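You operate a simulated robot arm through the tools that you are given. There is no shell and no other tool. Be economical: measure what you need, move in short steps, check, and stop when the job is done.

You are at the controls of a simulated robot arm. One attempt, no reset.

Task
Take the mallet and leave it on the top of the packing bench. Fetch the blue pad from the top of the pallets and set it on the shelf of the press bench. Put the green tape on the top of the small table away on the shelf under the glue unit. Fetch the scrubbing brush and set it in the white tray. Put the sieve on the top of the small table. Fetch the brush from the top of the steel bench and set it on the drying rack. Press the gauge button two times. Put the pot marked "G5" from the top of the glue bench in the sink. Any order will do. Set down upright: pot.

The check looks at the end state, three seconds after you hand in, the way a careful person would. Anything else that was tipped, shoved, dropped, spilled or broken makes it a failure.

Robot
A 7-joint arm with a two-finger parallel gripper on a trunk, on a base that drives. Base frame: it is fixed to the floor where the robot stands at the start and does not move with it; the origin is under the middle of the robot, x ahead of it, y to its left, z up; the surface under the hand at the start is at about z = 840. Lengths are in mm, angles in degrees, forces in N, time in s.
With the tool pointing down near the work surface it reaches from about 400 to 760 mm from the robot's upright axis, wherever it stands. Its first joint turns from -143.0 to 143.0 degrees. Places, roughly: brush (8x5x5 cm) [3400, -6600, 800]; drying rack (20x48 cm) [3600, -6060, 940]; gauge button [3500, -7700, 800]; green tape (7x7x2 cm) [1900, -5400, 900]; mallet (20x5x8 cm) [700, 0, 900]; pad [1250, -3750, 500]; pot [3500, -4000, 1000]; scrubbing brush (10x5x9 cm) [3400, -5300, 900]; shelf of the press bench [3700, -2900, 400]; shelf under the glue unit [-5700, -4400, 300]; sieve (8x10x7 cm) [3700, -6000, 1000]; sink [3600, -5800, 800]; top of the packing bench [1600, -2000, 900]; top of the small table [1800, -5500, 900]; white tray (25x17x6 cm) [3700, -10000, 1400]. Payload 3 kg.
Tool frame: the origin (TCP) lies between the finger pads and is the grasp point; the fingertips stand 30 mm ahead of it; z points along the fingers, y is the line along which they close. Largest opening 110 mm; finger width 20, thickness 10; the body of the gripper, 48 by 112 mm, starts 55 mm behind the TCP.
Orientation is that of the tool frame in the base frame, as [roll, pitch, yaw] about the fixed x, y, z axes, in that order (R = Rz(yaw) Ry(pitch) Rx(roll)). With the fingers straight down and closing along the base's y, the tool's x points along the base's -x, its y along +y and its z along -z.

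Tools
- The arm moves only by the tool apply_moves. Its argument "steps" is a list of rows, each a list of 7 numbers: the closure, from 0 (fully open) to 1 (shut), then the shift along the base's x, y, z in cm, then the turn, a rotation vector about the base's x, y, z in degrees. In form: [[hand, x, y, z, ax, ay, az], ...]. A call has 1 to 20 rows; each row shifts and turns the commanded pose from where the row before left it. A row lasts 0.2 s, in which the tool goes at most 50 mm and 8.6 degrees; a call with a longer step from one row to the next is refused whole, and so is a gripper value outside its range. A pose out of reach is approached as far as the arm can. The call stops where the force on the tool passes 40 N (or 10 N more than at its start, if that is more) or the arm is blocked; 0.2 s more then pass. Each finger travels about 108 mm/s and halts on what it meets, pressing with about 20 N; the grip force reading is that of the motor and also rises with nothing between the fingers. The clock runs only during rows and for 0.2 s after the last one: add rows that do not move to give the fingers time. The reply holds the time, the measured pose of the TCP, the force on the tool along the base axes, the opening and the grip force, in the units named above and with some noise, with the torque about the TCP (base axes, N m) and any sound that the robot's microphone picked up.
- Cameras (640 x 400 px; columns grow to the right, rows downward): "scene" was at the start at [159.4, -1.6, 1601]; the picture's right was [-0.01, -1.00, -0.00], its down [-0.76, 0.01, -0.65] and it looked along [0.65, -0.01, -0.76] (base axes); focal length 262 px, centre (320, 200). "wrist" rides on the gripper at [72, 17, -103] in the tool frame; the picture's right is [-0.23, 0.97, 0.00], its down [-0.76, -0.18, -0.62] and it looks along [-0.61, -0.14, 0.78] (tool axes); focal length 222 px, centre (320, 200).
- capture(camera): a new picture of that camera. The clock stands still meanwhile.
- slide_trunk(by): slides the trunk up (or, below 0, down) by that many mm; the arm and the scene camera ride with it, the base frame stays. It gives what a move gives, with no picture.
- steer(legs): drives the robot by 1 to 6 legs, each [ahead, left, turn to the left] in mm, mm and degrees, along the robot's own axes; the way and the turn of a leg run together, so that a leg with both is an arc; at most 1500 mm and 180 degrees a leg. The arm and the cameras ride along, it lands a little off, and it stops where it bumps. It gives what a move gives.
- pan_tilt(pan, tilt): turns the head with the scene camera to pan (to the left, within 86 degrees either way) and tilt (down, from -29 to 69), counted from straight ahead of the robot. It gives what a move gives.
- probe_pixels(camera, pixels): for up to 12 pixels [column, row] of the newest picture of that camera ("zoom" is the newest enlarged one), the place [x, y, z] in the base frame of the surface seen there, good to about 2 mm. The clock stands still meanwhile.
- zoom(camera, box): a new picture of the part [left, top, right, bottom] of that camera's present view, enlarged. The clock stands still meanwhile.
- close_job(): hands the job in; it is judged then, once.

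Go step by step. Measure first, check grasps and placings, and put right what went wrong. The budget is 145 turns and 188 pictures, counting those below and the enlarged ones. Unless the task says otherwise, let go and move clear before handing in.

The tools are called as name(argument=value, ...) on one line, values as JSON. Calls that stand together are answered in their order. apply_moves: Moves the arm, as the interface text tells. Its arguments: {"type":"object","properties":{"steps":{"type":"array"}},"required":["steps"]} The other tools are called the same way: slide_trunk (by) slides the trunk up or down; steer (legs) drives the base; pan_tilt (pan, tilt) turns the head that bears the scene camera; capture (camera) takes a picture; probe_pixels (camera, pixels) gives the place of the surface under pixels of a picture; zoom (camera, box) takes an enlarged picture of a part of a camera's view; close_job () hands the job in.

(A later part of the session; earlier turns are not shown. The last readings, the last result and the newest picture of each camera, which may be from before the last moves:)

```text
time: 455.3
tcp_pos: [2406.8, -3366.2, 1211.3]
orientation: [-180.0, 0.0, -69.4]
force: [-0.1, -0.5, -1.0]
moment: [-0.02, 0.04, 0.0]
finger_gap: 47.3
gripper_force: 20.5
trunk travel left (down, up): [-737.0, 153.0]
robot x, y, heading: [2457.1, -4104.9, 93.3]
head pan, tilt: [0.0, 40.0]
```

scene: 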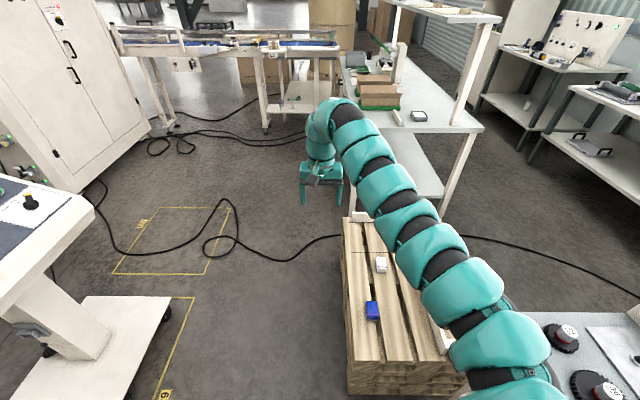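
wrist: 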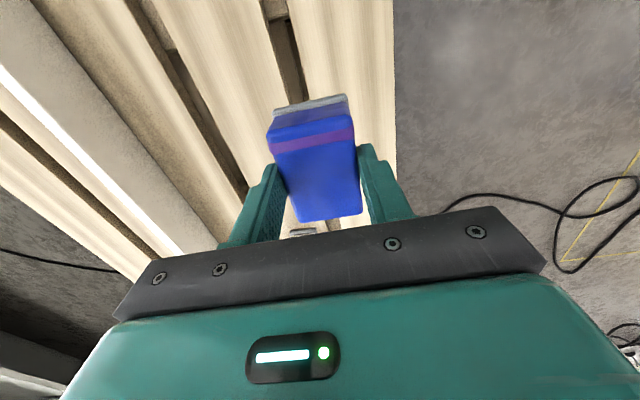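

steer(legs=[[1030, -100, 0], [0, 0, -93.3]])

slide_trunk(by=-400)

pan_tilt(pan=0, tilt=35)

capture(camera="scene")

```text
time: 464.6
tcp_pos: [3243.1, -3056.5, 1211.5]
orientation: [179.9, -0.1, -162.9]
force: [-0.7, -0.4, -1.5]
moment: [0.02, -0.04, 0.02]
finger_gap: 47.5
gripper_force: 20.2
trunk travel left (down, up): [-737.0, 153.0]
robot x, y, heading: [2501.2, -3062.7, -0.3]
head pan, tilt: [0.0, 40.0]
```

```text
time: 468.4
tcp_pos: [3244.0, -3056.7, 811.7]
orientation: [180.0, 0.0, -162.9]
force: [0.1, -0.6, 0.0]
moment: [-0.02, -0.02, 0.02]
finger_gap: 47.5
gripper_force: 20.0
trunk travel left (down, up): [-337.0, 553.0]
robot x, y, heading: [2504.3, -3064.2, -0.4]
head pan, tilt: [0.0, 40.0]
```

```text
time: 469.1
tcp_pos: [3241.8, -3057.1, 813.0]
orientation: [-180.0, 0.0, -162.9]
force: [0.5, 0.1, -0.4]
moment: [0.02, 0.03, -0.02]
finger_gap: 47.5
gripper_force: 20.3
trunk travel left (down, up): [-337.0, 553.0]
robot x, y, heading: [2503.1, -3058.8, -0.4]
head pan, tilt: [0.0, 35.0]
```

```text
99 pictures are left
```

scene: 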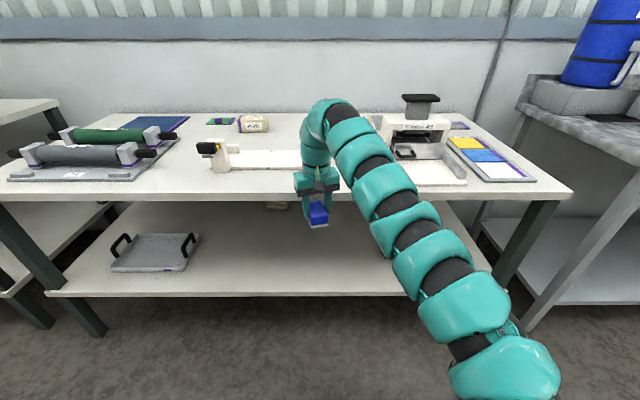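

The press bench is ahead with its shelf below. I'll probe the shelf and edges, and back off before lowering further.

probe_pixels(camera="scene", pixels=[[260, 195], [260, 250], [230, 290], [260, 225], [277, 205], [360, 270], [420, 290], [155, 255], [195, 240], [520, 230], [20, 250], [440, 215]])

steer(legs=[[-100, 0, 0]])

slide_trunk(by=-320)

capture(camera="scene")

```text
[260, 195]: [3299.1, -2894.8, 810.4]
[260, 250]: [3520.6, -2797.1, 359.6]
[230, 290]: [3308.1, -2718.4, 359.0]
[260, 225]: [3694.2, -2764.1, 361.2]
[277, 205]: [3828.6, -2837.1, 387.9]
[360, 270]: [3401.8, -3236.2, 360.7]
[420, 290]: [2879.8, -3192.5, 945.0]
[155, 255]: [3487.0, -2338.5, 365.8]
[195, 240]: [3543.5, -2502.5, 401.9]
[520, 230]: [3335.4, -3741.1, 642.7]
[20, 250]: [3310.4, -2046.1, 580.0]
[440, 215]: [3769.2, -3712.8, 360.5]
```

```text
time: 470.2
tcp_pos: [3142.9, -3056.3, 810.7]
orientation: [179.9, 0.1, -162.9]
force: [-0.2, -0.2, -0.8]
moment: [0.03, 0.01, 0.01]
finger_gap: 47.2
gripper_force: 20.3
trunk travel left (down, up): [-337.0, 553.0]
robot x, y, heading: [2403.0, -3059.2, -0.2]
head pan, tilt: [0.0, 35.0]
```

```text
time: 473.4
tcp_pos: [3141.7, -3055.9, 492.1]
orientation: [-180.0, -0.1, -162.9]
force: [-0.2, -0.5, -1.7]
moment: [-0.01, 0.0, -0.01]
finger_gap: 47.4
gripper_force: 19.6
trunk travel left (down, up): [-17.0, 873.0]
robot x, y, heading: [2403.4, -3057.7, -0.2]
head pan, tilt: [0.0, 35.0]
```

```text
98 pictures are left
```

scene: 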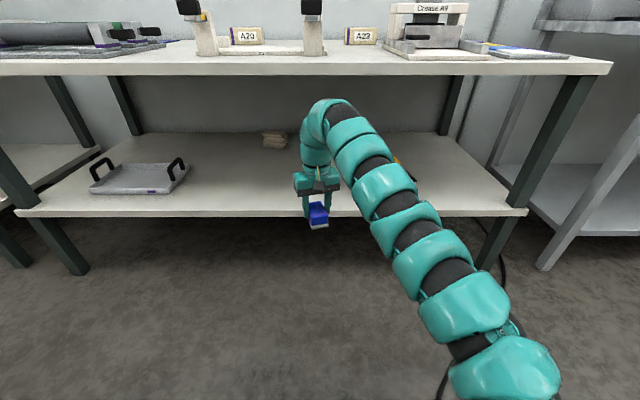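

The shelf is at z 360, clear between the block at y -2837 and the black item at y -3377. I'll lower the TCP to 424 first for clearance under the top, then drive in.

apply_moves(steps=[[1, 0, 0, -3.5, 0, 0, 0], [1, 0, 0, -3.3, 0, 0, 0], [1, 0, 0, 0, 0, 0, 0]])

capture(camera="scene")

probe_pixels(camera="scene", pixels=[[335, 105], [325, 100], [345, 115], [360, 125], [260, 67], [320, 222], [320, 215]])

```text
time: 474.2
tcp_pos: [3142.9, -3054.0, 424.4]
orientation: [-180.0, 0.1, -162.9]
force: [0.3, -0.4, 0.2]
moment: [0.0, -0.01, 0.02]
finger_gap: 47.3
gripper_force: 20.3
trunk travel left (down, up): [-17.0, 873.0]
robot x, y, heading: [2404.2, -3063.3, -0.3]
head pan, tilt: [0.0, 35.0]
```

```text
97 pictures are left
```

scene: 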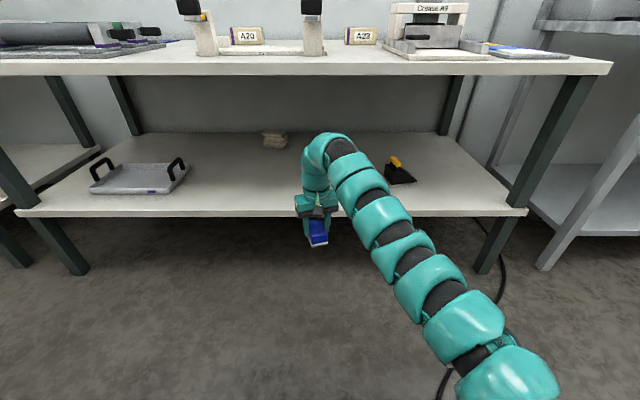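

```text
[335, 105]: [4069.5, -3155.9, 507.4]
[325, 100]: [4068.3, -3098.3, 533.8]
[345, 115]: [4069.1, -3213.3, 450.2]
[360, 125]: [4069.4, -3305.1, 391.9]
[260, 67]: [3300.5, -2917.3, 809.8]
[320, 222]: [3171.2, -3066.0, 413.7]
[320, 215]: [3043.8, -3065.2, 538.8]
```

steer(legs=[[310, 0, 0]])

capture(camera="scene")

capture(camera="wrist")

```text
time: 476.3
tcp_pos: [3447.3, -3060.0, 423.2]
orientation: [180.0, 0.0, -163.1]
force: [-0.1, 0.0, -1.5]
moment: [-0.03, 0.04, 0.01]
finger_gap: 47.4
gripper_force: 19.8
trunk travel left (down, up): [-17.0, 873.0]
robot x, y, heading: [2711.2, -3065.8, -0.6]
head pan, tilt: [0.0, 35.0]
```

```text
96 pictures are left
```

scene: 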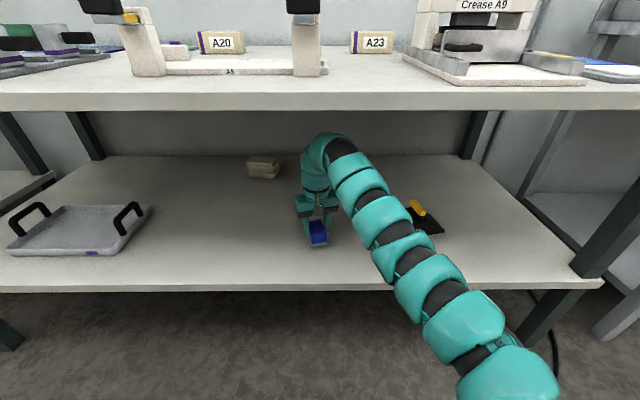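

```text
95 pictures are left
```

wrist: 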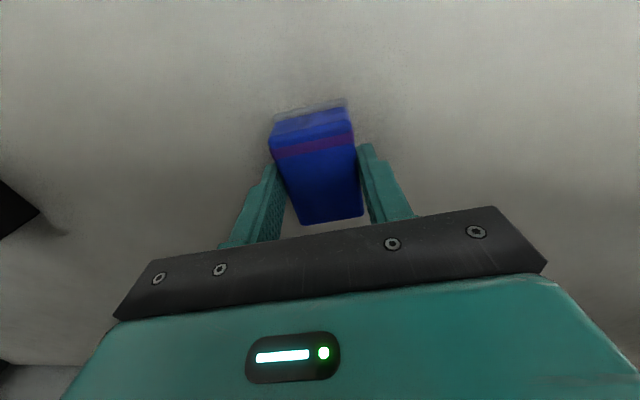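

Clear all round, so I'll lower until it touches.

apply_moves(steps=[[1, 0, 0, -0.7, 0, 0, 0], [1, 0, 0, -0.3, 0, 0, 0], [1, 0, 0, -0.2, 0, 0, 0], [1, 0, 0, 0, 0, 0, 0]])

```text
time: 477.3
tcp_pos: [3447.2, -3060.2, 412.3]
orientation: [180.0, 0.0, -163.2]
force: [-0.4, 0.2, 0.1]
moment: [0.01, -0.03, 0.03]
finger_gap: 47.5
gripper_force: 19.8
trunk travel left (down, up): [-17.0, 873.0]
robot x, y, heading: [2710.3, -3064.9, -0.5]
head pan, tilt: [0.0, 35.0]
```

apply_moves(steps=[[1, 0, 0, -0.2, 0, 0, 0], [1, 0, 0, -0.2, 0, 0, 0], [1, 0, 0, -0.15, 0, 0, 0], [1, 0, 0, 0, 0, 0, 0]])

```text
time: 478.3
tcp_pos: [3446.4, -3060.8, 406.8]
orientation: [-180.0, 0.1, -163.2]
force: [5.1, -1.3, 18.2]
moment: [0.0, -0.2, 0.0]
finger_gap: 47.6
gripper_force: 19.8
trunk travel left (down, up): [-17.0, 873.0]
robot x, y, heading: [2707.3, -3064.9, -0.7]
head pan, tilt: [0.0, 35.0]
```

apply_moves(steps=[[0.3, 0, 0, 0, 0, 0, 0], [0.3, 0, 0, 0, 0, 0, 0], [0.3, 0, 0, 0, 0, 0, 0], [0.3, 0, 0, 3, 0, 0, 0], [0.3, 0, 0, 3.5, 0, 0, 0], [0.3, 0, 0, 0, 0, 0, 0]])

capture(camera="wrist")

steer(legs=[[-380, 0, 0]])

capture(camera="scene")

```text
time: 479.7
tcp_pos: [3444.7, -3061.2, 471.6]
orientation: [180.0, -0.1, -163.1]
force: [0.0, -0.3, 0.3]
moment: [-0.01, 0.0, -0.01]
finger_gap: 76.7
gripper_force: 0.0
trunk travel left (down, up): [-17.0, 873.0]
robot x, y, heading: [2706.7, -3066.3, -0.5]
head pan, tilt: [0.0, 35.0]
```

```text
94 pictures are left
```

wrist: 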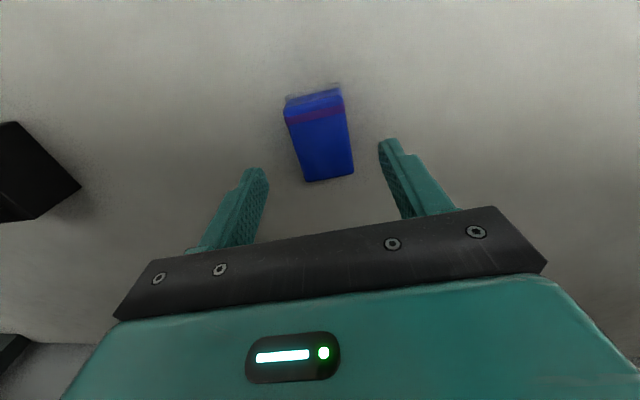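

```text
time: 482.1
tcp_pos: [3063.4, -3065.4, 470.9]
orientation: [180.0, -0.1, -163.7]
force: [-0.1, 0.1, 0.2]
moment: [0.0, 0.0, 0.0]
finger_gap: 77.0
gripper_force: 0.1
trunk travel left (down, up): [-17.0, 873.0]
robot x, y, heading: [2326.1, -3054.4, -1.0]
head pan, tilt: [0.0, 35.0]
```

```text
93 pictures are left
```

scene: 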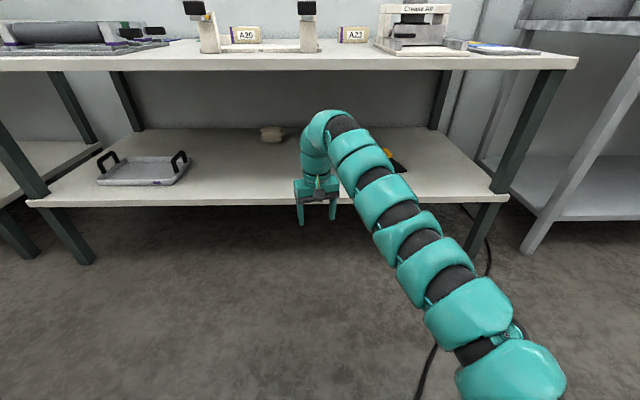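

The pad is on the shelf. I'll raise the trunk, square the tool and strafe to the yellow scrubbing brush at about y -5300.

slide_trunk(by=400)

slide_trunk(by=280)

apply_moves(steps=[[0, 0, 0, 0, 0, 0, -8.4], [0, 0, 0, 0, 0, 0, -8.4], [0, 0, 0, 0, 0, 0, 0]])

steer(legs=[[190, 0, 1], [0, -1400, 0], [0, -830, 0]])

pan_tilt(pan=0, tilt=40)

capture(camera="scene")

```text
time: 485.9
tcp_pos: [3064.6, -3064.3, 871.1]
orientation: [-180.0, 0.0, -163.8]
force: [0.1, -0.5, 0.1]
moment: [-0.01, -0.01, 0.01]
finger_gap: 76.9
gripper_force: 0.1
trunk travel left (down, up): [-417.0, 473.0]
robot x, y, heading: [2330.5, -3055.5, -1.3]
head pan, tilt: [0.0, 35.0]
```

```text
time: 488.8
tcp_pos: [3063.2, -3064.9, 1150.8]
orientation: [-179.9, 0.0, -163.8]
force: [0.3, 0.5, -0.5]
moment: [0.0, 0.01, 0.0]
finger_gap: 77.1
gripper_force: 0.1
trunk travel left (down, up): [-697.0, 193.0]
robot x, y, heading: [2323.5, -3059.9, -1.2]
head pan, tilt: [0.0, 35.0]
```

```text
time: 489.6
tcp_pos: [3063.3, -3064.6, 1150.4]
orientation: [180.0, 0.0, 179.4]
force: [-0.7, 0.5, -0.8]
moment: [0.01, 0.02, 0.01]
finger_gap: 110.1
gripper_force: 0.0
trunk travel left (down, up): [-697.0, 193.0]
robot x, y, heading: [2327.4, -3058.2, -1.0]
head pan, tilt: [0.0, 35.0]
```

```text
time: 501.9
tcp_pos: [3293.2, -5295.2, 1151.5]
orientation: [-179.9, 0.1, -177.6]
force: [0.0, 0.1, -0.2]
moment: [-0.01, 0.0, 0.0]
finger_gap: 110.0
gripper_force: 0.1
trunk travel left (down, up): [-697.0, 193.0]
robot x, y, heading: [2557.1, -5327.5, 2.0]
head pan, tilt: [0.0, 35.0]
```

```text
time: 502.5
tcp_pos: [3292.3, -5294.9, 1151.6]
orientation: [180.0, 0.0, -177.5]
force: [0.6, 0.4, -0.5]
moment: [-0.02, 0.02, -0.02]
finger_gap: 110.1
gripper_force: 0.1
trunk travel left (down, up): [-697.0, 193.0]
robot x, y, heading: [2555.9, -5325.9, 1.9]
head pan, tilt: [0.0, 40.0]
```

```text
92 pictures are left
```

scene: 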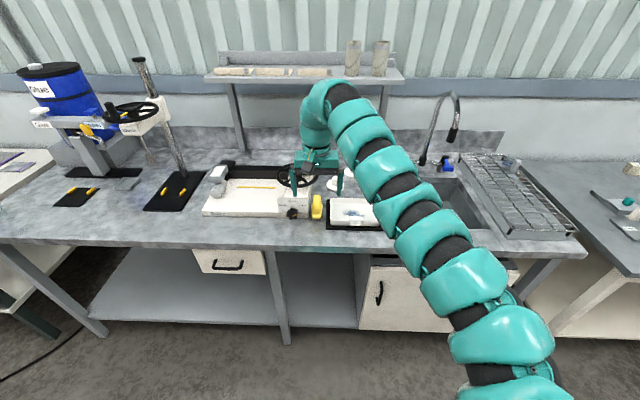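

The yellow brush stands at (317,207). I'll zoom from the wrist and scene cameras.

capture(camera="wrist")

zoom(camera="scene", box=[275, 180, 385, 245])

probe_pixels(camera="zoom", pixels=[[240, 120], [245, 150], [240, 185], [225, 200], [260, 200], [245, 225], [180, 190], [170, 130], [300, 200], [200, 100], [262, 130], [230, 90]])

```text
91 pictures are left
```

wrist: 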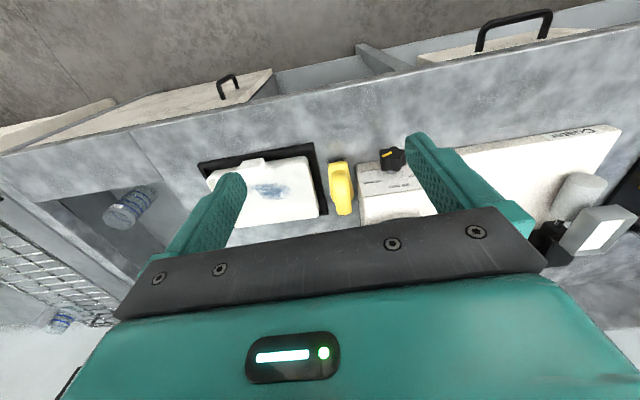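

```text
5.82 times, centred on (330, 212) of scene
```

zoom: 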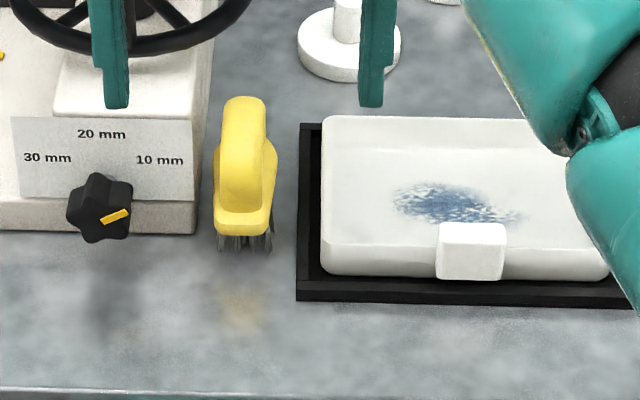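

```text
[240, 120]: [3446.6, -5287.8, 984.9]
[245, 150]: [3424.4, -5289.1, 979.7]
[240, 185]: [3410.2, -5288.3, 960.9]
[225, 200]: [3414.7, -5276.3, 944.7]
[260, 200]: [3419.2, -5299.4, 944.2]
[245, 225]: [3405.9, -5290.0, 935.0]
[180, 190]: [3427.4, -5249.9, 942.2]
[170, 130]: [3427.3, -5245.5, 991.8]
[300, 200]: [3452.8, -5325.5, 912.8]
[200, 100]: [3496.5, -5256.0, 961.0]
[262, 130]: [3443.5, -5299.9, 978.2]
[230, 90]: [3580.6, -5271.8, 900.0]
```

The brush runs along x (3400–3500) with a narrow handle on top, close to the machine box at about y -5260. I'll get exact shapes from the wrist view.

zoom(camera="wrist", box=[290, 140, 420, 230])

probe_pixels(camera="zoom", pixels=[[230, 110], [240, 140], [250, 180], [265, 250], [275, 310], [210, 200], [310, 200], [360, 260], [350, 330], [365, 150], [240, 340], [280, 355]])

probe_pixels(camera="scene", pixels=[[300, 172], [312, 178], [285, 180], [300, 198], [270, 200], [328, 185]])

```text
4.44 times, centred on (355, 185) of wrist
```

zoom: 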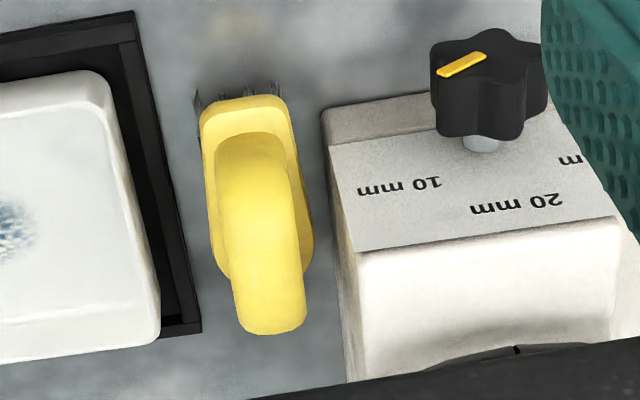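

```text
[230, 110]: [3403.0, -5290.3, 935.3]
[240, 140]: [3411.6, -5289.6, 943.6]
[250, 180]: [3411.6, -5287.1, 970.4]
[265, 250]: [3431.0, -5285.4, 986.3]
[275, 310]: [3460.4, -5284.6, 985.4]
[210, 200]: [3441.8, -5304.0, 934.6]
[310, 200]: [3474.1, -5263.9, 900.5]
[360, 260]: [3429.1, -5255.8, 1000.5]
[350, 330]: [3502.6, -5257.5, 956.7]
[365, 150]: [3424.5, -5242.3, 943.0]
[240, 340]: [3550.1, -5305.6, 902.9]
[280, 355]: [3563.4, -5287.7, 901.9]
```

```text
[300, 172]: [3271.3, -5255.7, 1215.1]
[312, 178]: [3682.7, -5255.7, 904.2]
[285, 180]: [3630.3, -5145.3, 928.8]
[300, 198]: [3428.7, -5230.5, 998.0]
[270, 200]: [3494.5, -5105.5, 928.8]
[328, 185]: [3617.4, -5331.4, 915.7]
```

The handle is about 25 mm wide, its axis turned about 5.5°, and the box face is at x ≥ 3427. I'll grip the handle's front end at about (3413,-5287) with a narrow opening, driving closer first.

steer(legs=[[122, 0, 0]])

apply_moves(steps=[[0.55, 0, 0, -4, 0, 0, 3], [0.55, 0, 0, -4, 0, 0, 0], [0.62, 0, 0, 0, 0, 0, 0], [0.62, 0, 0, 0, 0, 0, 0]])

capture(camera="wrist")

zoom(camera="wrist", box=[240, 60, 440, 200])

```text
time: 503.8
tcp_pos: [3416.5, -5291.6, 1150.7]
orientation: [-179.9, -0.1, -177.6]
force: [0.4, 0.1, 0.3]
moment: [-0.02, 0.05, -0.04]
finger_gap: 110.1
gripper_force: 0.0
trunk travel left (down, up): [-697.0, 193.0]
robot x, y, heading: [2678.6, -5325.0, 1.8]
head pan, tilt: [0.0, 40.0]
```

```text
time: 504.8
tcp_pos: [3414.1, -5292.2, 1068.7]
orientation: [180.0, -0.1, -174.6]
force: [-0.1, 0.9, -0.7]
moment: [0.02, -0.02, 0.01]
finger_gap: 42.0
gripper_force: 0.1
trunk travel left (down, up): [-697.0, 193.0]
robot x, y, heading: [2674.1, -5325.5, 2.0]
head pan, tilt: [0.0, 40.0]
```

```text
88 pictures are left
```

wrist: 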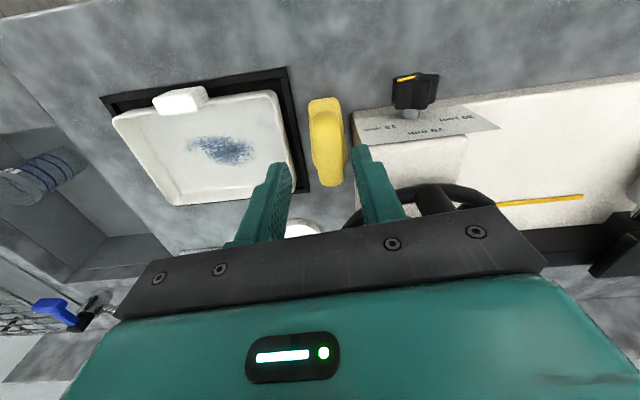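

```text
2.86 times, centred on (340, 130) of wrist
```

zoom: 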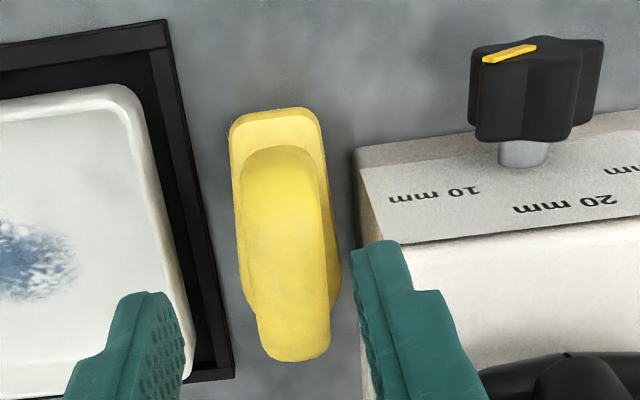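

probe_pixels(camera="zoom", pixels=[[240, 190], [320, 190], [248, 260], [326, 260], [285, 165], [265, 340], [325, 330], [285, 120], [300, 350], [360, 220], [285, 300]])

```text
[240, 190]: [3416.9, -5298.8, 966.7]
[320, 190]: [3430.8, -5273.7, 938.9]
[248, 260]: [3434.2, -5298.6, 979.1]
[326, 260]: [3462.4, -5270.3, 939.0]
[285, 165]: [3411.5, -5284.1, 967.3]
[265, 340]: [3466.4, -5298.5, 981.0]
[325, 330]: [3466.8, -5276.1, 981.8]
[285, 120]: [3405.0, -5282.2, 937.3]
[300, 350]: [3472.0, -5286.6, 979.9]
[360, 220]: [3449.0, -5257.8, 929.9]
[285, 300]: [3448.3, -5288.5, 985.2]
```

The handle lies straight along x, y -5299 to -5275, body top 938. I'll square the tool, narrow to 35 mm and descend to TCP 978.

apply_moves(steps=[[0.68, 0.1, 0.5, -2, 0, 0, -5.4], [0.68, 0, 0, -2, 0, 0, 0], [0.68, 0, 0, 0, 0, 0, 0]])

zoom(camera="wrist", box=[240, 60, 440, 240])

```text
time: 505.6
tcp_pos: [3414.6, -5286.4, 1028.5]
orientation: [-180.0, -0.1, 180.0]
force: [-0.3, 0.2, 0.7]
moment: [0.01, -0.01, 0.01]
finger_gap: 35.3
gripper_force: 0.0
trunk travel left (down, up): [-697.0, 193.0]
robot x, y, heading: [2676.1, -5321.9, 2.2]
head pan, tilt: [0.0, 40.0]
```

```text
2.22 times, centred on (340, 150) of wrist
```

zoom: 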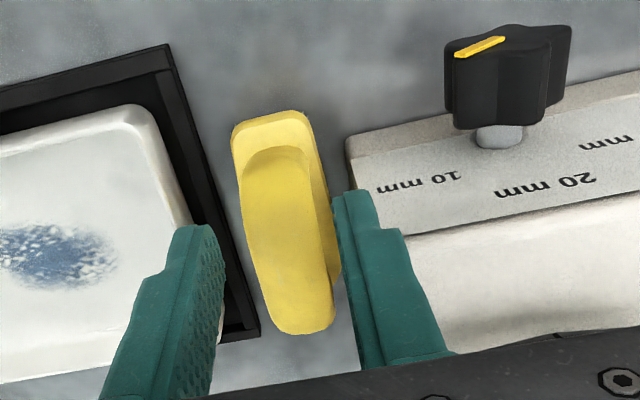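

probe_pixels(camera="zoom", pixels=[[500, 50], [460, 80], [540, 50], [560, 35], [540, 350]])

apply_moves(steps=[[0.68, 0, 0, -2, 0, 0, 0], [0.68, 0, 0, -1.5, 0, 0, 0], [0.68, 0, 0, -1.5, 0, 0, 0], [0.68, 0, 0, 0, 0, 0, 0]])

capture(camera="wrist")

```text
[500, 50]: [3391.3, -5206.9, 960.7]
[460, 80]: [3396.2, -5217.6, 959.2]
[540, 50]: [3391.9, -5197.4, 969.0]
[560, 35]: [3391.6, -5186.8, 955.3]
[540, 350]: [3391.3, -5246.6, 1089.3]
```

```text
time: 506.6
tcp_pos: [3415.2, -5287.0, 979.7]
orientation: [179.9, -0.1, -179.9]
force: [-0.3, 0.2, 0.6]
moment: [0.0, -0.02, 0.0]
finger_gap: 35.2
gripper_force: 0.0
trunk travel left (down, up): [-697.0, 193.0]
robot x, y, heading: [2678.9, -5327.0, 2.1]
head pan, tilt: [0.0, 40.0]
```

```text
85 pictures are left
```

wrist: 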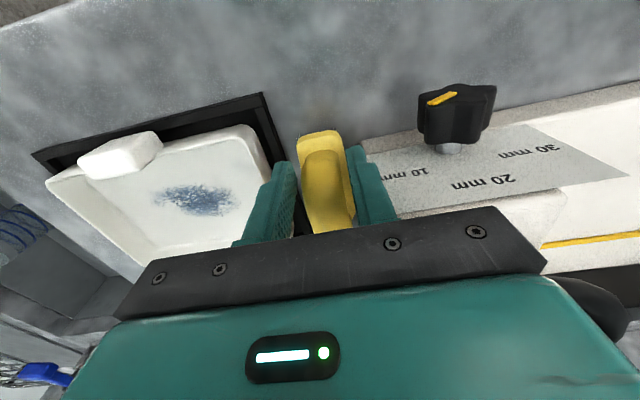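

No contact, and the handle is between the fingers. I'll close and lift.

apply_moves(steps=[[1, 0, 0, 0, 0, 0, 0], [1, 0, 0, 0, 0, 0, 0], [1, 0, 0, 0, 0, 0, 0], [1, 0, 0, 1.5, 0, 0, 0], [1, 0, 0, 3, 0, 0, 0], [1, 0, 0, 4, 0, 0, 0], [1, 0, 0, 5, 0, 0, 0], [1, 0, 0, 5, 0, 0, 0], [1, 0, 0, 0, 0, 0, 0]])

capture(camera="wrist")

```text
time: 508.6
tcp_pos: [3413.2, -5283.7, 1165.8]
orientation: [180.0, -0.1, -179.8]
force: [-0.5, 0.6, -1.3]
moment: [-0.02, 0.04, -0.05]
finger_gap: 25.8
gripper_force: 20.2
trunk travel left (down, up): [-697.0, 193.0]
robot x, y, heading: [2678.0, -5322.6, 2.0]
head pan, tilt: [0.0, 40.0]
```

```text
84 pictures are left
```

wrist: 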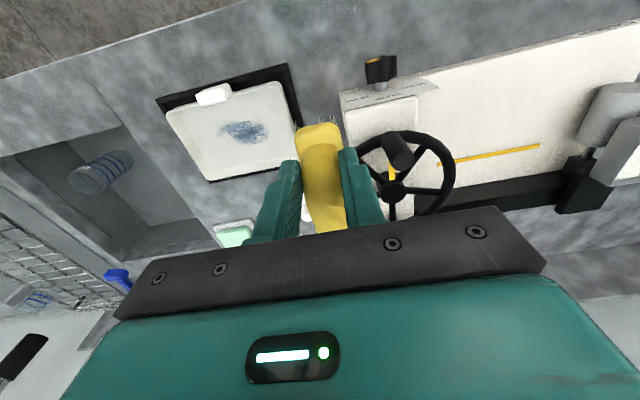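

The brush is held. I'll back off, turn to -y and look down the aisle towards the white tray.

steer(legs=[[-150, 0, 0], [0, 0, -92]])

pan_tilt(pan=10, tilt=15)

capture(camera="scene")

```text
time: 513.7
tcp_pos: [2581.7, -6064.7, 1167.6]
orientation: [180.0, 0.0, 90.9]
force: [-0.3, 0.0, -1.7]
moment: [0.09, -0.04, 0.01]
finger_gap: 25.8
gripper_force: 19.9
trunk travel left (down, up): [-697.0, 193.0]
robot x, y, heading: [2528.9, -5329.0, -87.2]
head pan, tilt: [0.0, 40.0]
```

```text
time: 514.6
tcp_pos: [2580.7, -6063.4, 1167.2]
orientation: [179.9, 0.0, 90.9]
force: [0.5, 0.3, -1.0]
moment: [0.03, -0.02, 0.03]
finger_gap: 25.6
gripper_force: 20.2
trunk travel left (down, up): [-697.0, 193.0]
robot x, y, heading: [2530.8, -5331.2, -87.3]
head pan, tilt: [10.0, 15.0]
```

```text
83 pictures are left
```

scene: 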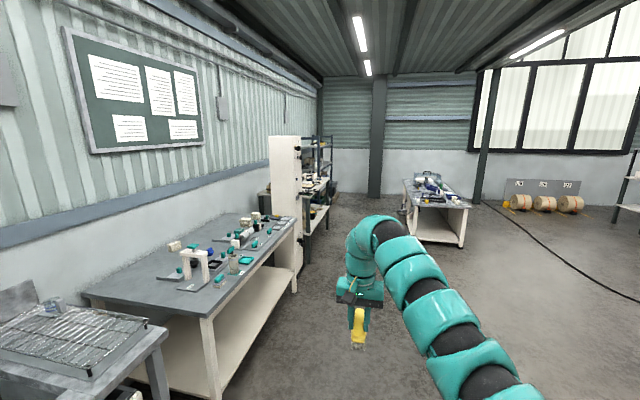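

zoom(camera="scene", box=[250, 110, 410, 230])

probe_pixels(camera="scene", pixels=[[325, 160], [312, 190], [435, 240], [465, 240], [410, 185], [295, 240], [330, 140], [320, 215], [330, 180], [285, 170]])

zoom(camera="scene", box=[140, 195, 320, 305])

```text
3.33 times, centred on (330, 170) of scene
```

zoom: 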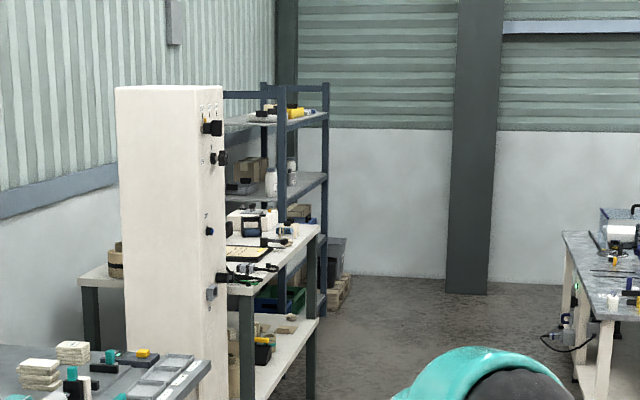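

```text
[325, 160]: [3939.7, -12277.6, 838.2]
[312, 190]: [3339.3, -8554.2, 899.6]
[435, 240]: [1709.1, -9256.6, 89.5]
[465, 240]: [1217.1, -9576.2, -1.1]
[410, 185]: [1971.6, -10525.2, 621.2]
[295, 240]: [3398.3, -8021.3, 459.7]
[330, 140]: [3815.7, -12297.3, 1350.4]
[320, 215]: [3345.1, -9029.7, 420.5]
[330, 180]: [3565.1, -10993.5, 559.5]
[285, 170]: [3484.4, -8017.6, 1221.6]
```

```text
3.56 times, centred on (230, 250) of scene
```

zoom: 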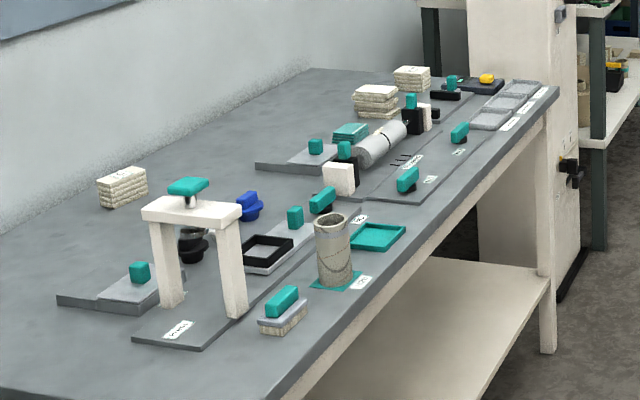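

steer(legs=[[0, 0, -2.7], [1500, 0, 0], [1500, 0, 0]])

pan_tilt(pan=25, tilt=15)

capture(camera="scene")

```text
time: 529.7
tcp_pos: [2532.3, -9121.9, 1165.4]
orientation: [-179.9, -0.1, 87.0]
force: [-0.4, -0.3, -0.6]
moment: [0.04, -0.01, -0.01]
finger_gap: 25.9
gripper_force: 20.0
trunk travel left (down, up): [-697.0, 193.0]
robot x, y, heading: [2533.2, -8380.7, -91.4]
head pan, tilt: [10.0, 15.0]
```

```text
time: 530.5
tcp_pos: [2531.6, -9123.1, 1167.7]
orientation: [180.0, -0.1, 86.9]
force: [-0.1, -0.6, -1.0]
moment: [0.05, -0.01, 0.01]
finger_gap: 25.7
gripper_force: 19.7
trunk travel left (down, up): [-697.0, 193.0]
robot x, y, heading: [2528.6, -8382.7, -90.9]
head pan, tilt: [25.0, 15.0]
```

```text
80 pictures are left
```

scene: 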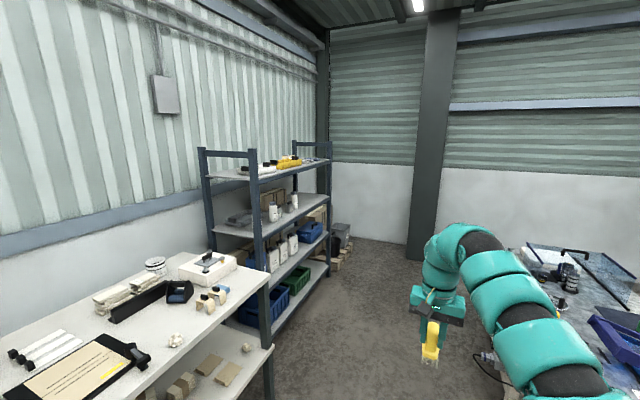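

zoom(camera="scene", box=[190, 125, 350, 225])

probe_pixels(camera="scene", pixels=[[255, 165], [328, 160], [270, 172], [290, 165], [305, 162], [240, 172], [270, 335], [327, 275], [530, 270], [535, 340], [265, 215], [250, 155]])

```text
4.00 times, centred on (270, 175) of scene
```

zoom: 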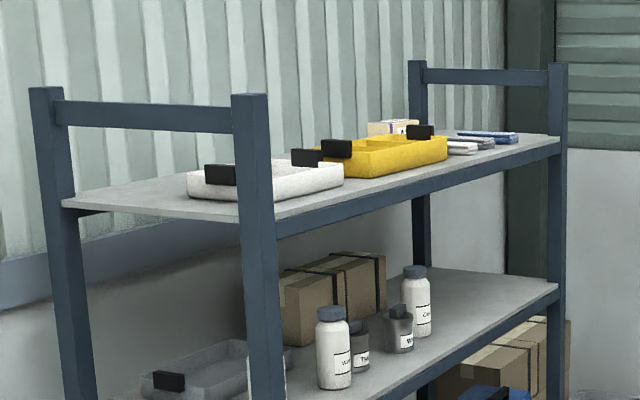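

```text
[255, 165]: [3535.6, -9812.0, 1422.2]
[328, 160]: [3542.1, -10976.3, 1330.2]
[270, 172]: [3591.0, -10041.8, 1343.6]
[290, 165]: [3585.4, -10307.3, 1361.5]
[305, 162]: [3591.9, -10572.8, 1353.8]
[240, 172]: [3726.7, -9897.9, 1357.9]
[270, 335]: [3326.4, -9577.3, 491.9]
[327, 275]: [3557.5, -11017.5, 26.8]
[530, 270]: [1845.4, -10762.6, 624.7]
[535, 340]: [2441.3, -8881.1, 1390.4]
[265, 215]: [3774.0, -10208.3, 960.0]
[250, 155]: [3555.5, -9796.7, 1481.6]
```

The tray (white, z about 1335–1395) is at the near end of the rack's top shelf, y about -9900 to -10150. I'll go level with it, turn to face it, raise the trunk fully and look.

steer(legs=[[1480, 0, 0], [150, 0, 0], [0, 0, 91]])

slide_trunk(by=190)

pan_tilt(pan=0, tilt=25)

capture(camera="scene")

```text
time: 542.8
tcp_pos: [3207.1, -9967.4, 1165.1]
orientation: [-179.9, -0.1, -179.6]
force: [0.0, 0.3, -1.0]
moment: [0.02, 0.03, 0.01]
finger_gap: 25.9
gripper_force: 20.0
trunk travel left (down, up): [-697.0, 193.0]
robot x, y, heading: [2473.2, -10014.8, 2.2]
head pan, tilt: [25.0, 15.0]
```

```text
time: 544.9
tcp_pos: [3206.9, -9968.4, 1357.7]
orientation: [180.0, 0.0, -179.7]
force: [0.3, -0.1, -1.3]
moment: [0.0, 0.01, 0.03]
finger_gap: 25.8
gripper_force: 20.2
trunk travel left (down, up): [-887.0, 3.0]
robot x, y, heading: [2471.0, -10012.4, 2.3]
head pan, tilt: [25.0, 15.0]
```

```text
time: 545.8
tcp_pos: [3207.0, -9968.4, 1356.8]
orientation: [180.0, 0.0, -179.6]
force: [0.3, 0.5, -0.8]
moment: [0.01, 0.0, 0.03]
finger_gap: 25.9
gripper_force: 19.9
trunk travel left (down, up): [-887.0, 3.0]
robot x, y, heading: [2470.0, -10011.9, 2.2]
head pan, tilt: [0.0, 25.0]
```

```text
78 pictures are left
```

scene: 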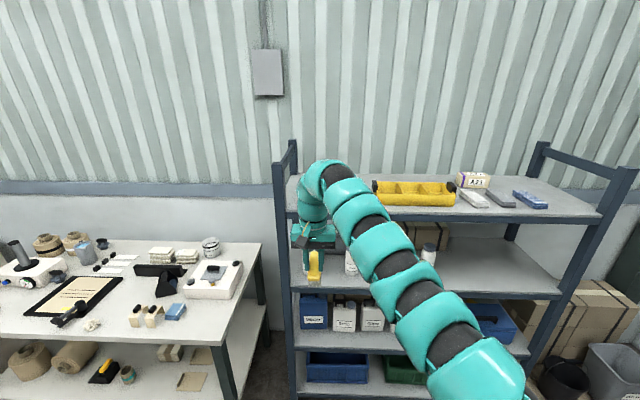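

apply_moves(steps=[[1, 0, 0, 4, 0, 0, 0], [1, 0, 0, 4, 0, 0, 0], [1, 0, 0, 4, 0, 0, 0], [1, 0, 0, 4, 0, 0, 0], [1, 0, 0, 0, 0, 0, 0]])

capture(camera="scene")

capture(camera="wrist")

```text
time: 547.0
tcp_pos: [3222.3, -9959.6, 1383.3]
orientation: [-179.9, -0.1, -179.6]
force: [-0.5, -0.9, -1.1]
moment: [-0.01, 0.04, -0.01]
finger_gap: 25.7
gripper_force: 19.6
out of reach, approached as far as the arm can: row 1, 2, 3, 4
trunk travel left (down, up): [-887.0, 3.0]
robot x, y, heading: [2469.3, -10010.9, 2.4]
head pan, tilt: [0.0, 25.0]
```

```text
77 pictures are left
```

scene: 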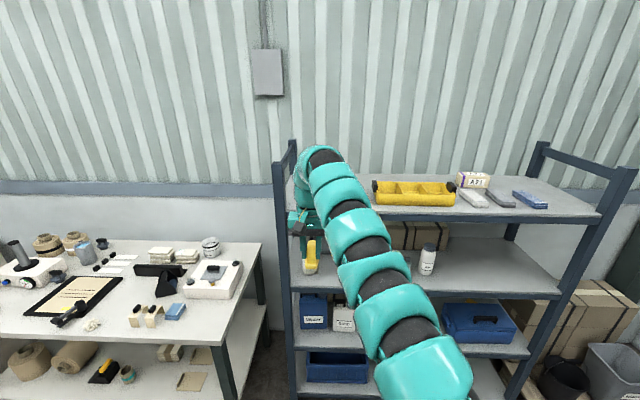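

```text
76 pictures are left
```

wrist: 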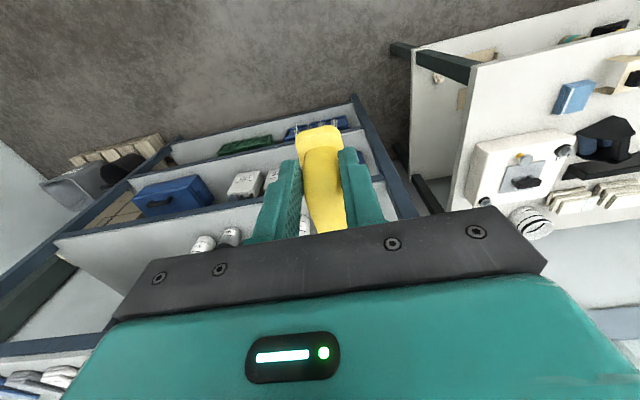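

With the tool straight down the arm stops at z 1383, too low to clear the rim. I'll back off 120 and pitch the tool 60° forward to gain height, then see how high it gets.

steer(legs=[[-120, 0, -2.3]])

apply_moves(steps=[[1, 2.4, 0, 0.8, 0, -8.5, 0], [1, 2.4, 0, 1, 0, -8.5, 0], [1, 2.4, 0, 1.2, 0, -8.5, 0], [1, 2.4, 0, 1.6, 0, -8.5, 0], [1, 2.2, 0, 2, 0, -8.5, 0], [1, 2, 0, 2.4, 0, -8.5, 0], [1, 1.8, 0, 2.6, 0, -8.5, 0], [1, 0, 0, 0, 0, 0, 0]])

capture(camera="scene")

capture(camera="wrist")

```text
time: 548.2
tcp_pos: [3105.0, -9993.1, 1383.5]
orientation: [180.0, 0.1, 178.0]
force: [0.0, -0.6, -0.4]
moment: [0.02, 0.05, 0.01]
finger_gap: 25.5
gripper_force: 20.2
trunk travel left (down, up): [-887.0, 3.0]
robot x, y, heading: [2353.4, -10012.6, 0.2]
head pan, tilt: [0.0, 25.0]
```

```text
time: 550.0
tcp_pos: [3262.8, -9994.1, 1498.5]
orientation: [176.7, 59.7, 176.2]
force: [-0.2, -0.1, -0.6]
moment: [-0.01, 0.06, -0.03]
finger_gap: 25.8
gripper_force: 19.6
trunk travel left (down, up): [-887.0, 3.0]
robot x, y, heading: [2352.7, -10015.0, 0.1]
head pan, tilt: [0.0, 25.0]
```

```text
75 pictures are left
```

scene: 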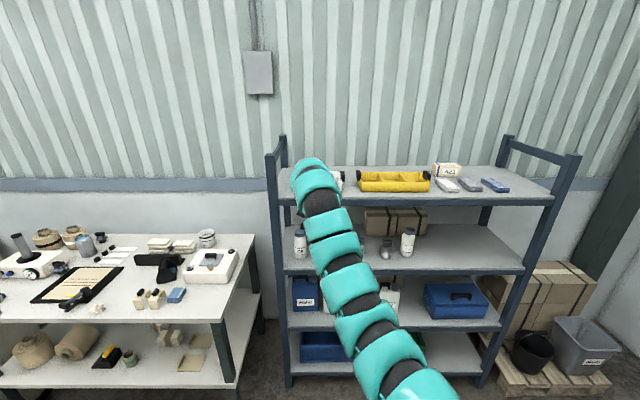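

```text
74 pictures are left
```

wrist: 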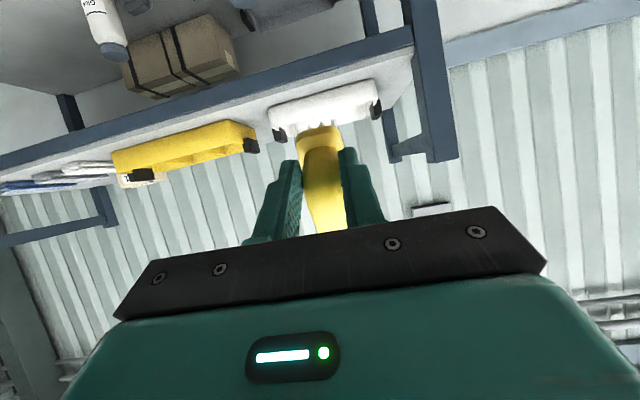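

The tilt reached z 1498. The white tray shows in the wrist view at (325,105), and I'll probe its edges.

probe_pixels(camera="wrist", pixels=[[272, 112], [370, 85], [372, 105], [278, 130], [250, 145], [376, 112], [350, 92], [295, 108], [402, 45], [435, 155], [240, 130]])

zoom(camera="scene", box=[260, 120, 450, 230])

```text
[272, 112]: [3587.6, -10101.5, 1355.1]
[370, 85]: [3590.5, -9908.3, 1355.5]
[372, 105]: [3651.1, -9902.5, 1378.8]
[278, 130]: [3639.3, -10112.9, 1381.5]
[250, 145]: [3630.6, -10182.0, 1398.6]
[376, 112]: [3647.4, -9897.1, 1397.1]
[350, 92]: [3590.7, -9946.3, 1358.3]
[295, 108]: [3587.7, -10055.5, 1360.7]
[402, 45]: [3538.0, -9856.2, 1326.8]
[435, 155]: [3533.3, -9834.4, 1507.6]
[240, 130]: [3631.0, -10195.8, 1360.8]
```

```text
3.37 times, centred on (355, 175) of scene
```

zoom: 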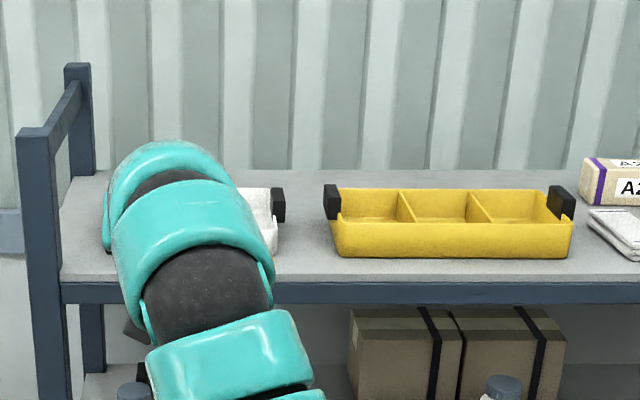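

The tray's front wall is at x 3588, y -10112 to -9898, rim about 1375–1397. I'll drive in above it with the tool still at 60°.

steer(legs=[[322, 0, 0]])

capture(camera="wrist")

capture(camera="scene")

```text
time: 552.2
tcp_pos: [3585.5, -10001.0, 1498.8]
orientation: [176.7, 59.5, 175.8]
force: [0.2, -0.3, -1.1]
moment: [0.02, 0.07, -0.06]
finger_gap: 25.8
gripper_force: 20.2
trunk travel left (down, up): [-887.0, 3.0]
robot x, y, heading: [2672.0, -10017.1, -0.5]
head pan, tilt: [0.0, 25.0]
```

```text
72 pictures are left
```

wrist: 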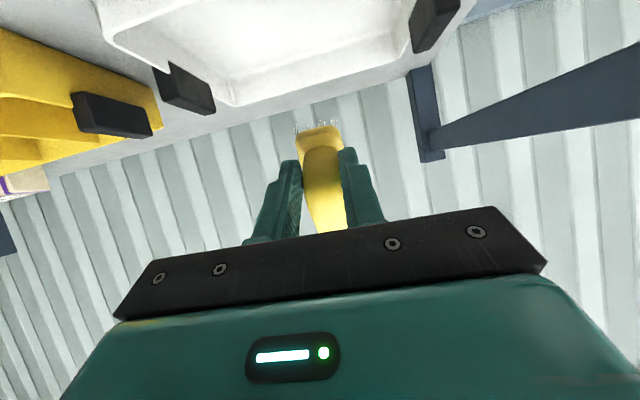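

```text
71 pictures are left
```

scene: 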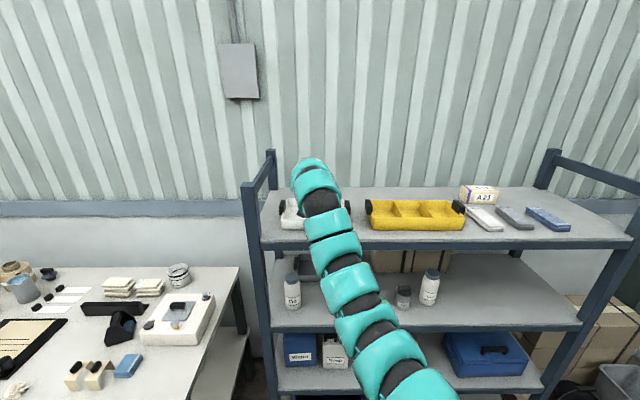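

probe_pixels(camera="wrist", pixels=[[280, 40], [330, 80], [320, 94], [240, 100], [200, 60], [390, 40], [190, 85], [430, 25], [405, 75], [150, 60]])

```text
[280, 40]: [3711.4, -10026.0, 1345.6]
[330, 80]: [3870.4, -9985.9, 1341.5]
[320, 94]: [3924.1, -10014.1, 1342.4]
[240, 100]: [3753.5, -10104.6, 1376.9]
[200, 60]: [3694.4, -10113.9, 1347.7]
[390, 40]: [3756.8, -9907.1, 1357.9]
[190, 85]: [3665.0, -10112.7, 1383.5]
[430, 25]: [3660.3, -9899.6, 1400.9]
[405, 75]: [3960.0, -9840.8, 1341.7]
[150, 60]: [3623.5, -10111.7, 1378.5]
```

The tray is empty: floor 1346, x 3588–3760, y -10112 to -9900. I'll level to about 40° and lower in.

apply_moves(steps=[[1, 0.3, 0, -2.4, 0, 6.6, 0], [1, 0.3, 0, -2.4, 0, 6.6, 0], [1, 0.3, 0, -2.2, 0, 6.6, 0], [1, 0, 0, 0, 0, 0, 0]])

capture(camera="wrist")

```text
time: 553.2
tcp_pos: [3592.1, -10000.3, 1439.1]
orientation: [178.3, 42.9, 177.0]
force: [-0.3, -0.3, -1.2]
moment: [0.01, 0.08, 0.0]
finger_gap: 26.0
gripper_force: 20.6
out of reach, approached as far as the arm can: row 3
trunk travel left (down, up): [-887.0, 3.0]
robot x, y, heading: [2672.4, -10017.9, -0.3]
head pan, tilt: [0.0, 25.0]
```

```text
70 pictures are left
```

wrist: 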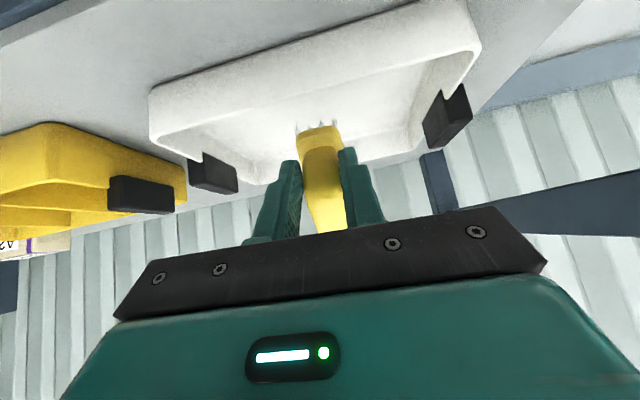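

apply_moves(steps=[[1, 0, -0.3, -1, 0, 0, 0], [1, 0, 0, -0.7, 0, 0, 0], [1, 0, 0, -0.4, 0, 0, 0], [1, 0, 0, 0, 0, 0, 0]])

capture(camera="wrist")

```text
time: 554.2
tcp_pos: [3592.0, -10004.1, 1419.5]
orientation: [178.2, 42.9, 177.1]
force: [0.1, 0.2, -0.9]
moment: [0.04, 0.11, -0.03]
finger_gap: 25.7
gripper_force: 20.1
trunk travel left (down, up): [-887.0, 3.0]
robot x, y, heading: [2674.1, -10013.3, -0.5]
head pan, tilt: [0.0, 25.0]
```

```text
69 pictures are left
```

wrist: 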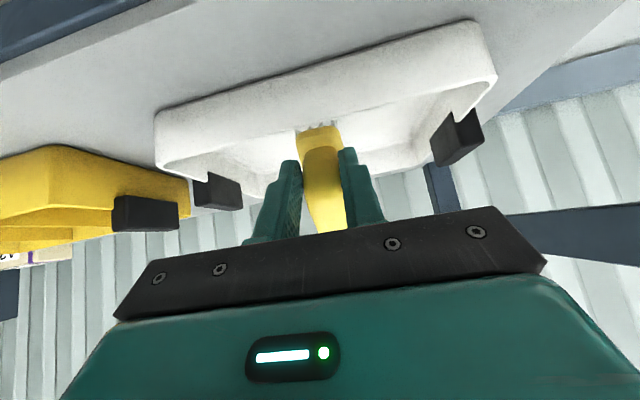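

probe_pixels(camera="wrist", pixels=[[318, 128], [318, 136], [308, 124], [290, 110], [260, 145], [370, 130], [320, 150], [325, 210], [250, 135]])

zoom(camera="wrist", box=[250, 80, 410, 180])

```text
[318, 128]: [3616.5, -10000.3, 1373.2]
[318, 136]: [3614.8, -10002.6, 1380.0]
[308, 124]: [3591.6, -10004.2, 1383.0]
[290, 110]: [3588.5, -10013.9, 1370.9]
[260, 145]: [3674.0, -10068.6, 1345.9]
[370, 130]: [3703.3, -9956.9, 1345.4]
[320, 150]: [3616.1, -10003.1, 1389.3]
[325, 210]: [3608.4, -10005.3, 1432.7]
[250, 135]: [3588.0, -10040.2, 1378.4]
```

```text
4.00 times, centred on (330, 130) of wrist
```

zoom: 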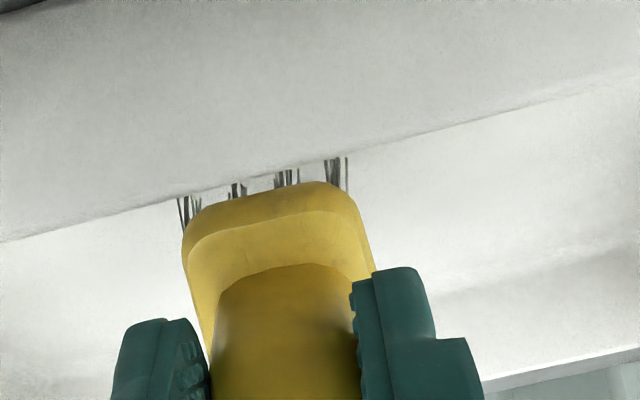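

The brush is inside the front wall. I'll lower the last few millimetres until it touches.

apply_moves(steps=[[1, 0, 0, -0.3, 0, 0, 0], [1, 0, 0, -0.3, 0, 0, 0], [1, 0, 0, -0.3, 0, 0, 0], [1, 0, 0, 0, 0, 0, 0]])

```text
time: 555.2
tcp_pos: [3591.5, -10004.0, 1412.5]
orientation: [178.3, 43.3, 177.1]
force: [2.2, -0.7, 9.2]
moment: [-0.11, -0.58, 0.05]
finger_gap: 25.8
gripper_force: 19.6
trunk travel left (down, up): [-887.0, 3.0]
robot x, y, heading: [2673.2, -10015.8, -0.6]
head pan, tilt: [0.0, 25.0]
```

apply_moves(steps=[[0.6, 0, 0, 0, 0, 0, 0], [0.5, 0, 0, 0, 0, 0, 0], [0.5, 0, 0, 0, 0, 0, 0], [0.5, 0, 0, 0, 0, 0, 0]])

capture(camera="wrist")

```text
time: 556.2
tcp_pos: [3592.3, -10003.9, 1411.6]
orientation: [178.3, 43.1, 177.1]
force: [-0.2, 0.1, 0.2]
moment: [-0.01, 0.04, -0.01]
finger_gap: 55.2
gripper_force: 0.1
trunk travel left (down, up): [-887.0, 3.0]
robot x, y, heading: [2673.3, -10016.4, -0.2]
head pan, tilt: [0.0, 25.0]
```

```text
67 pictures are left
```

wrist: 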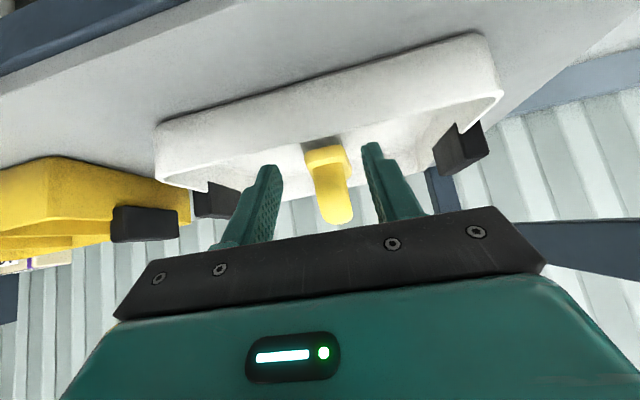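

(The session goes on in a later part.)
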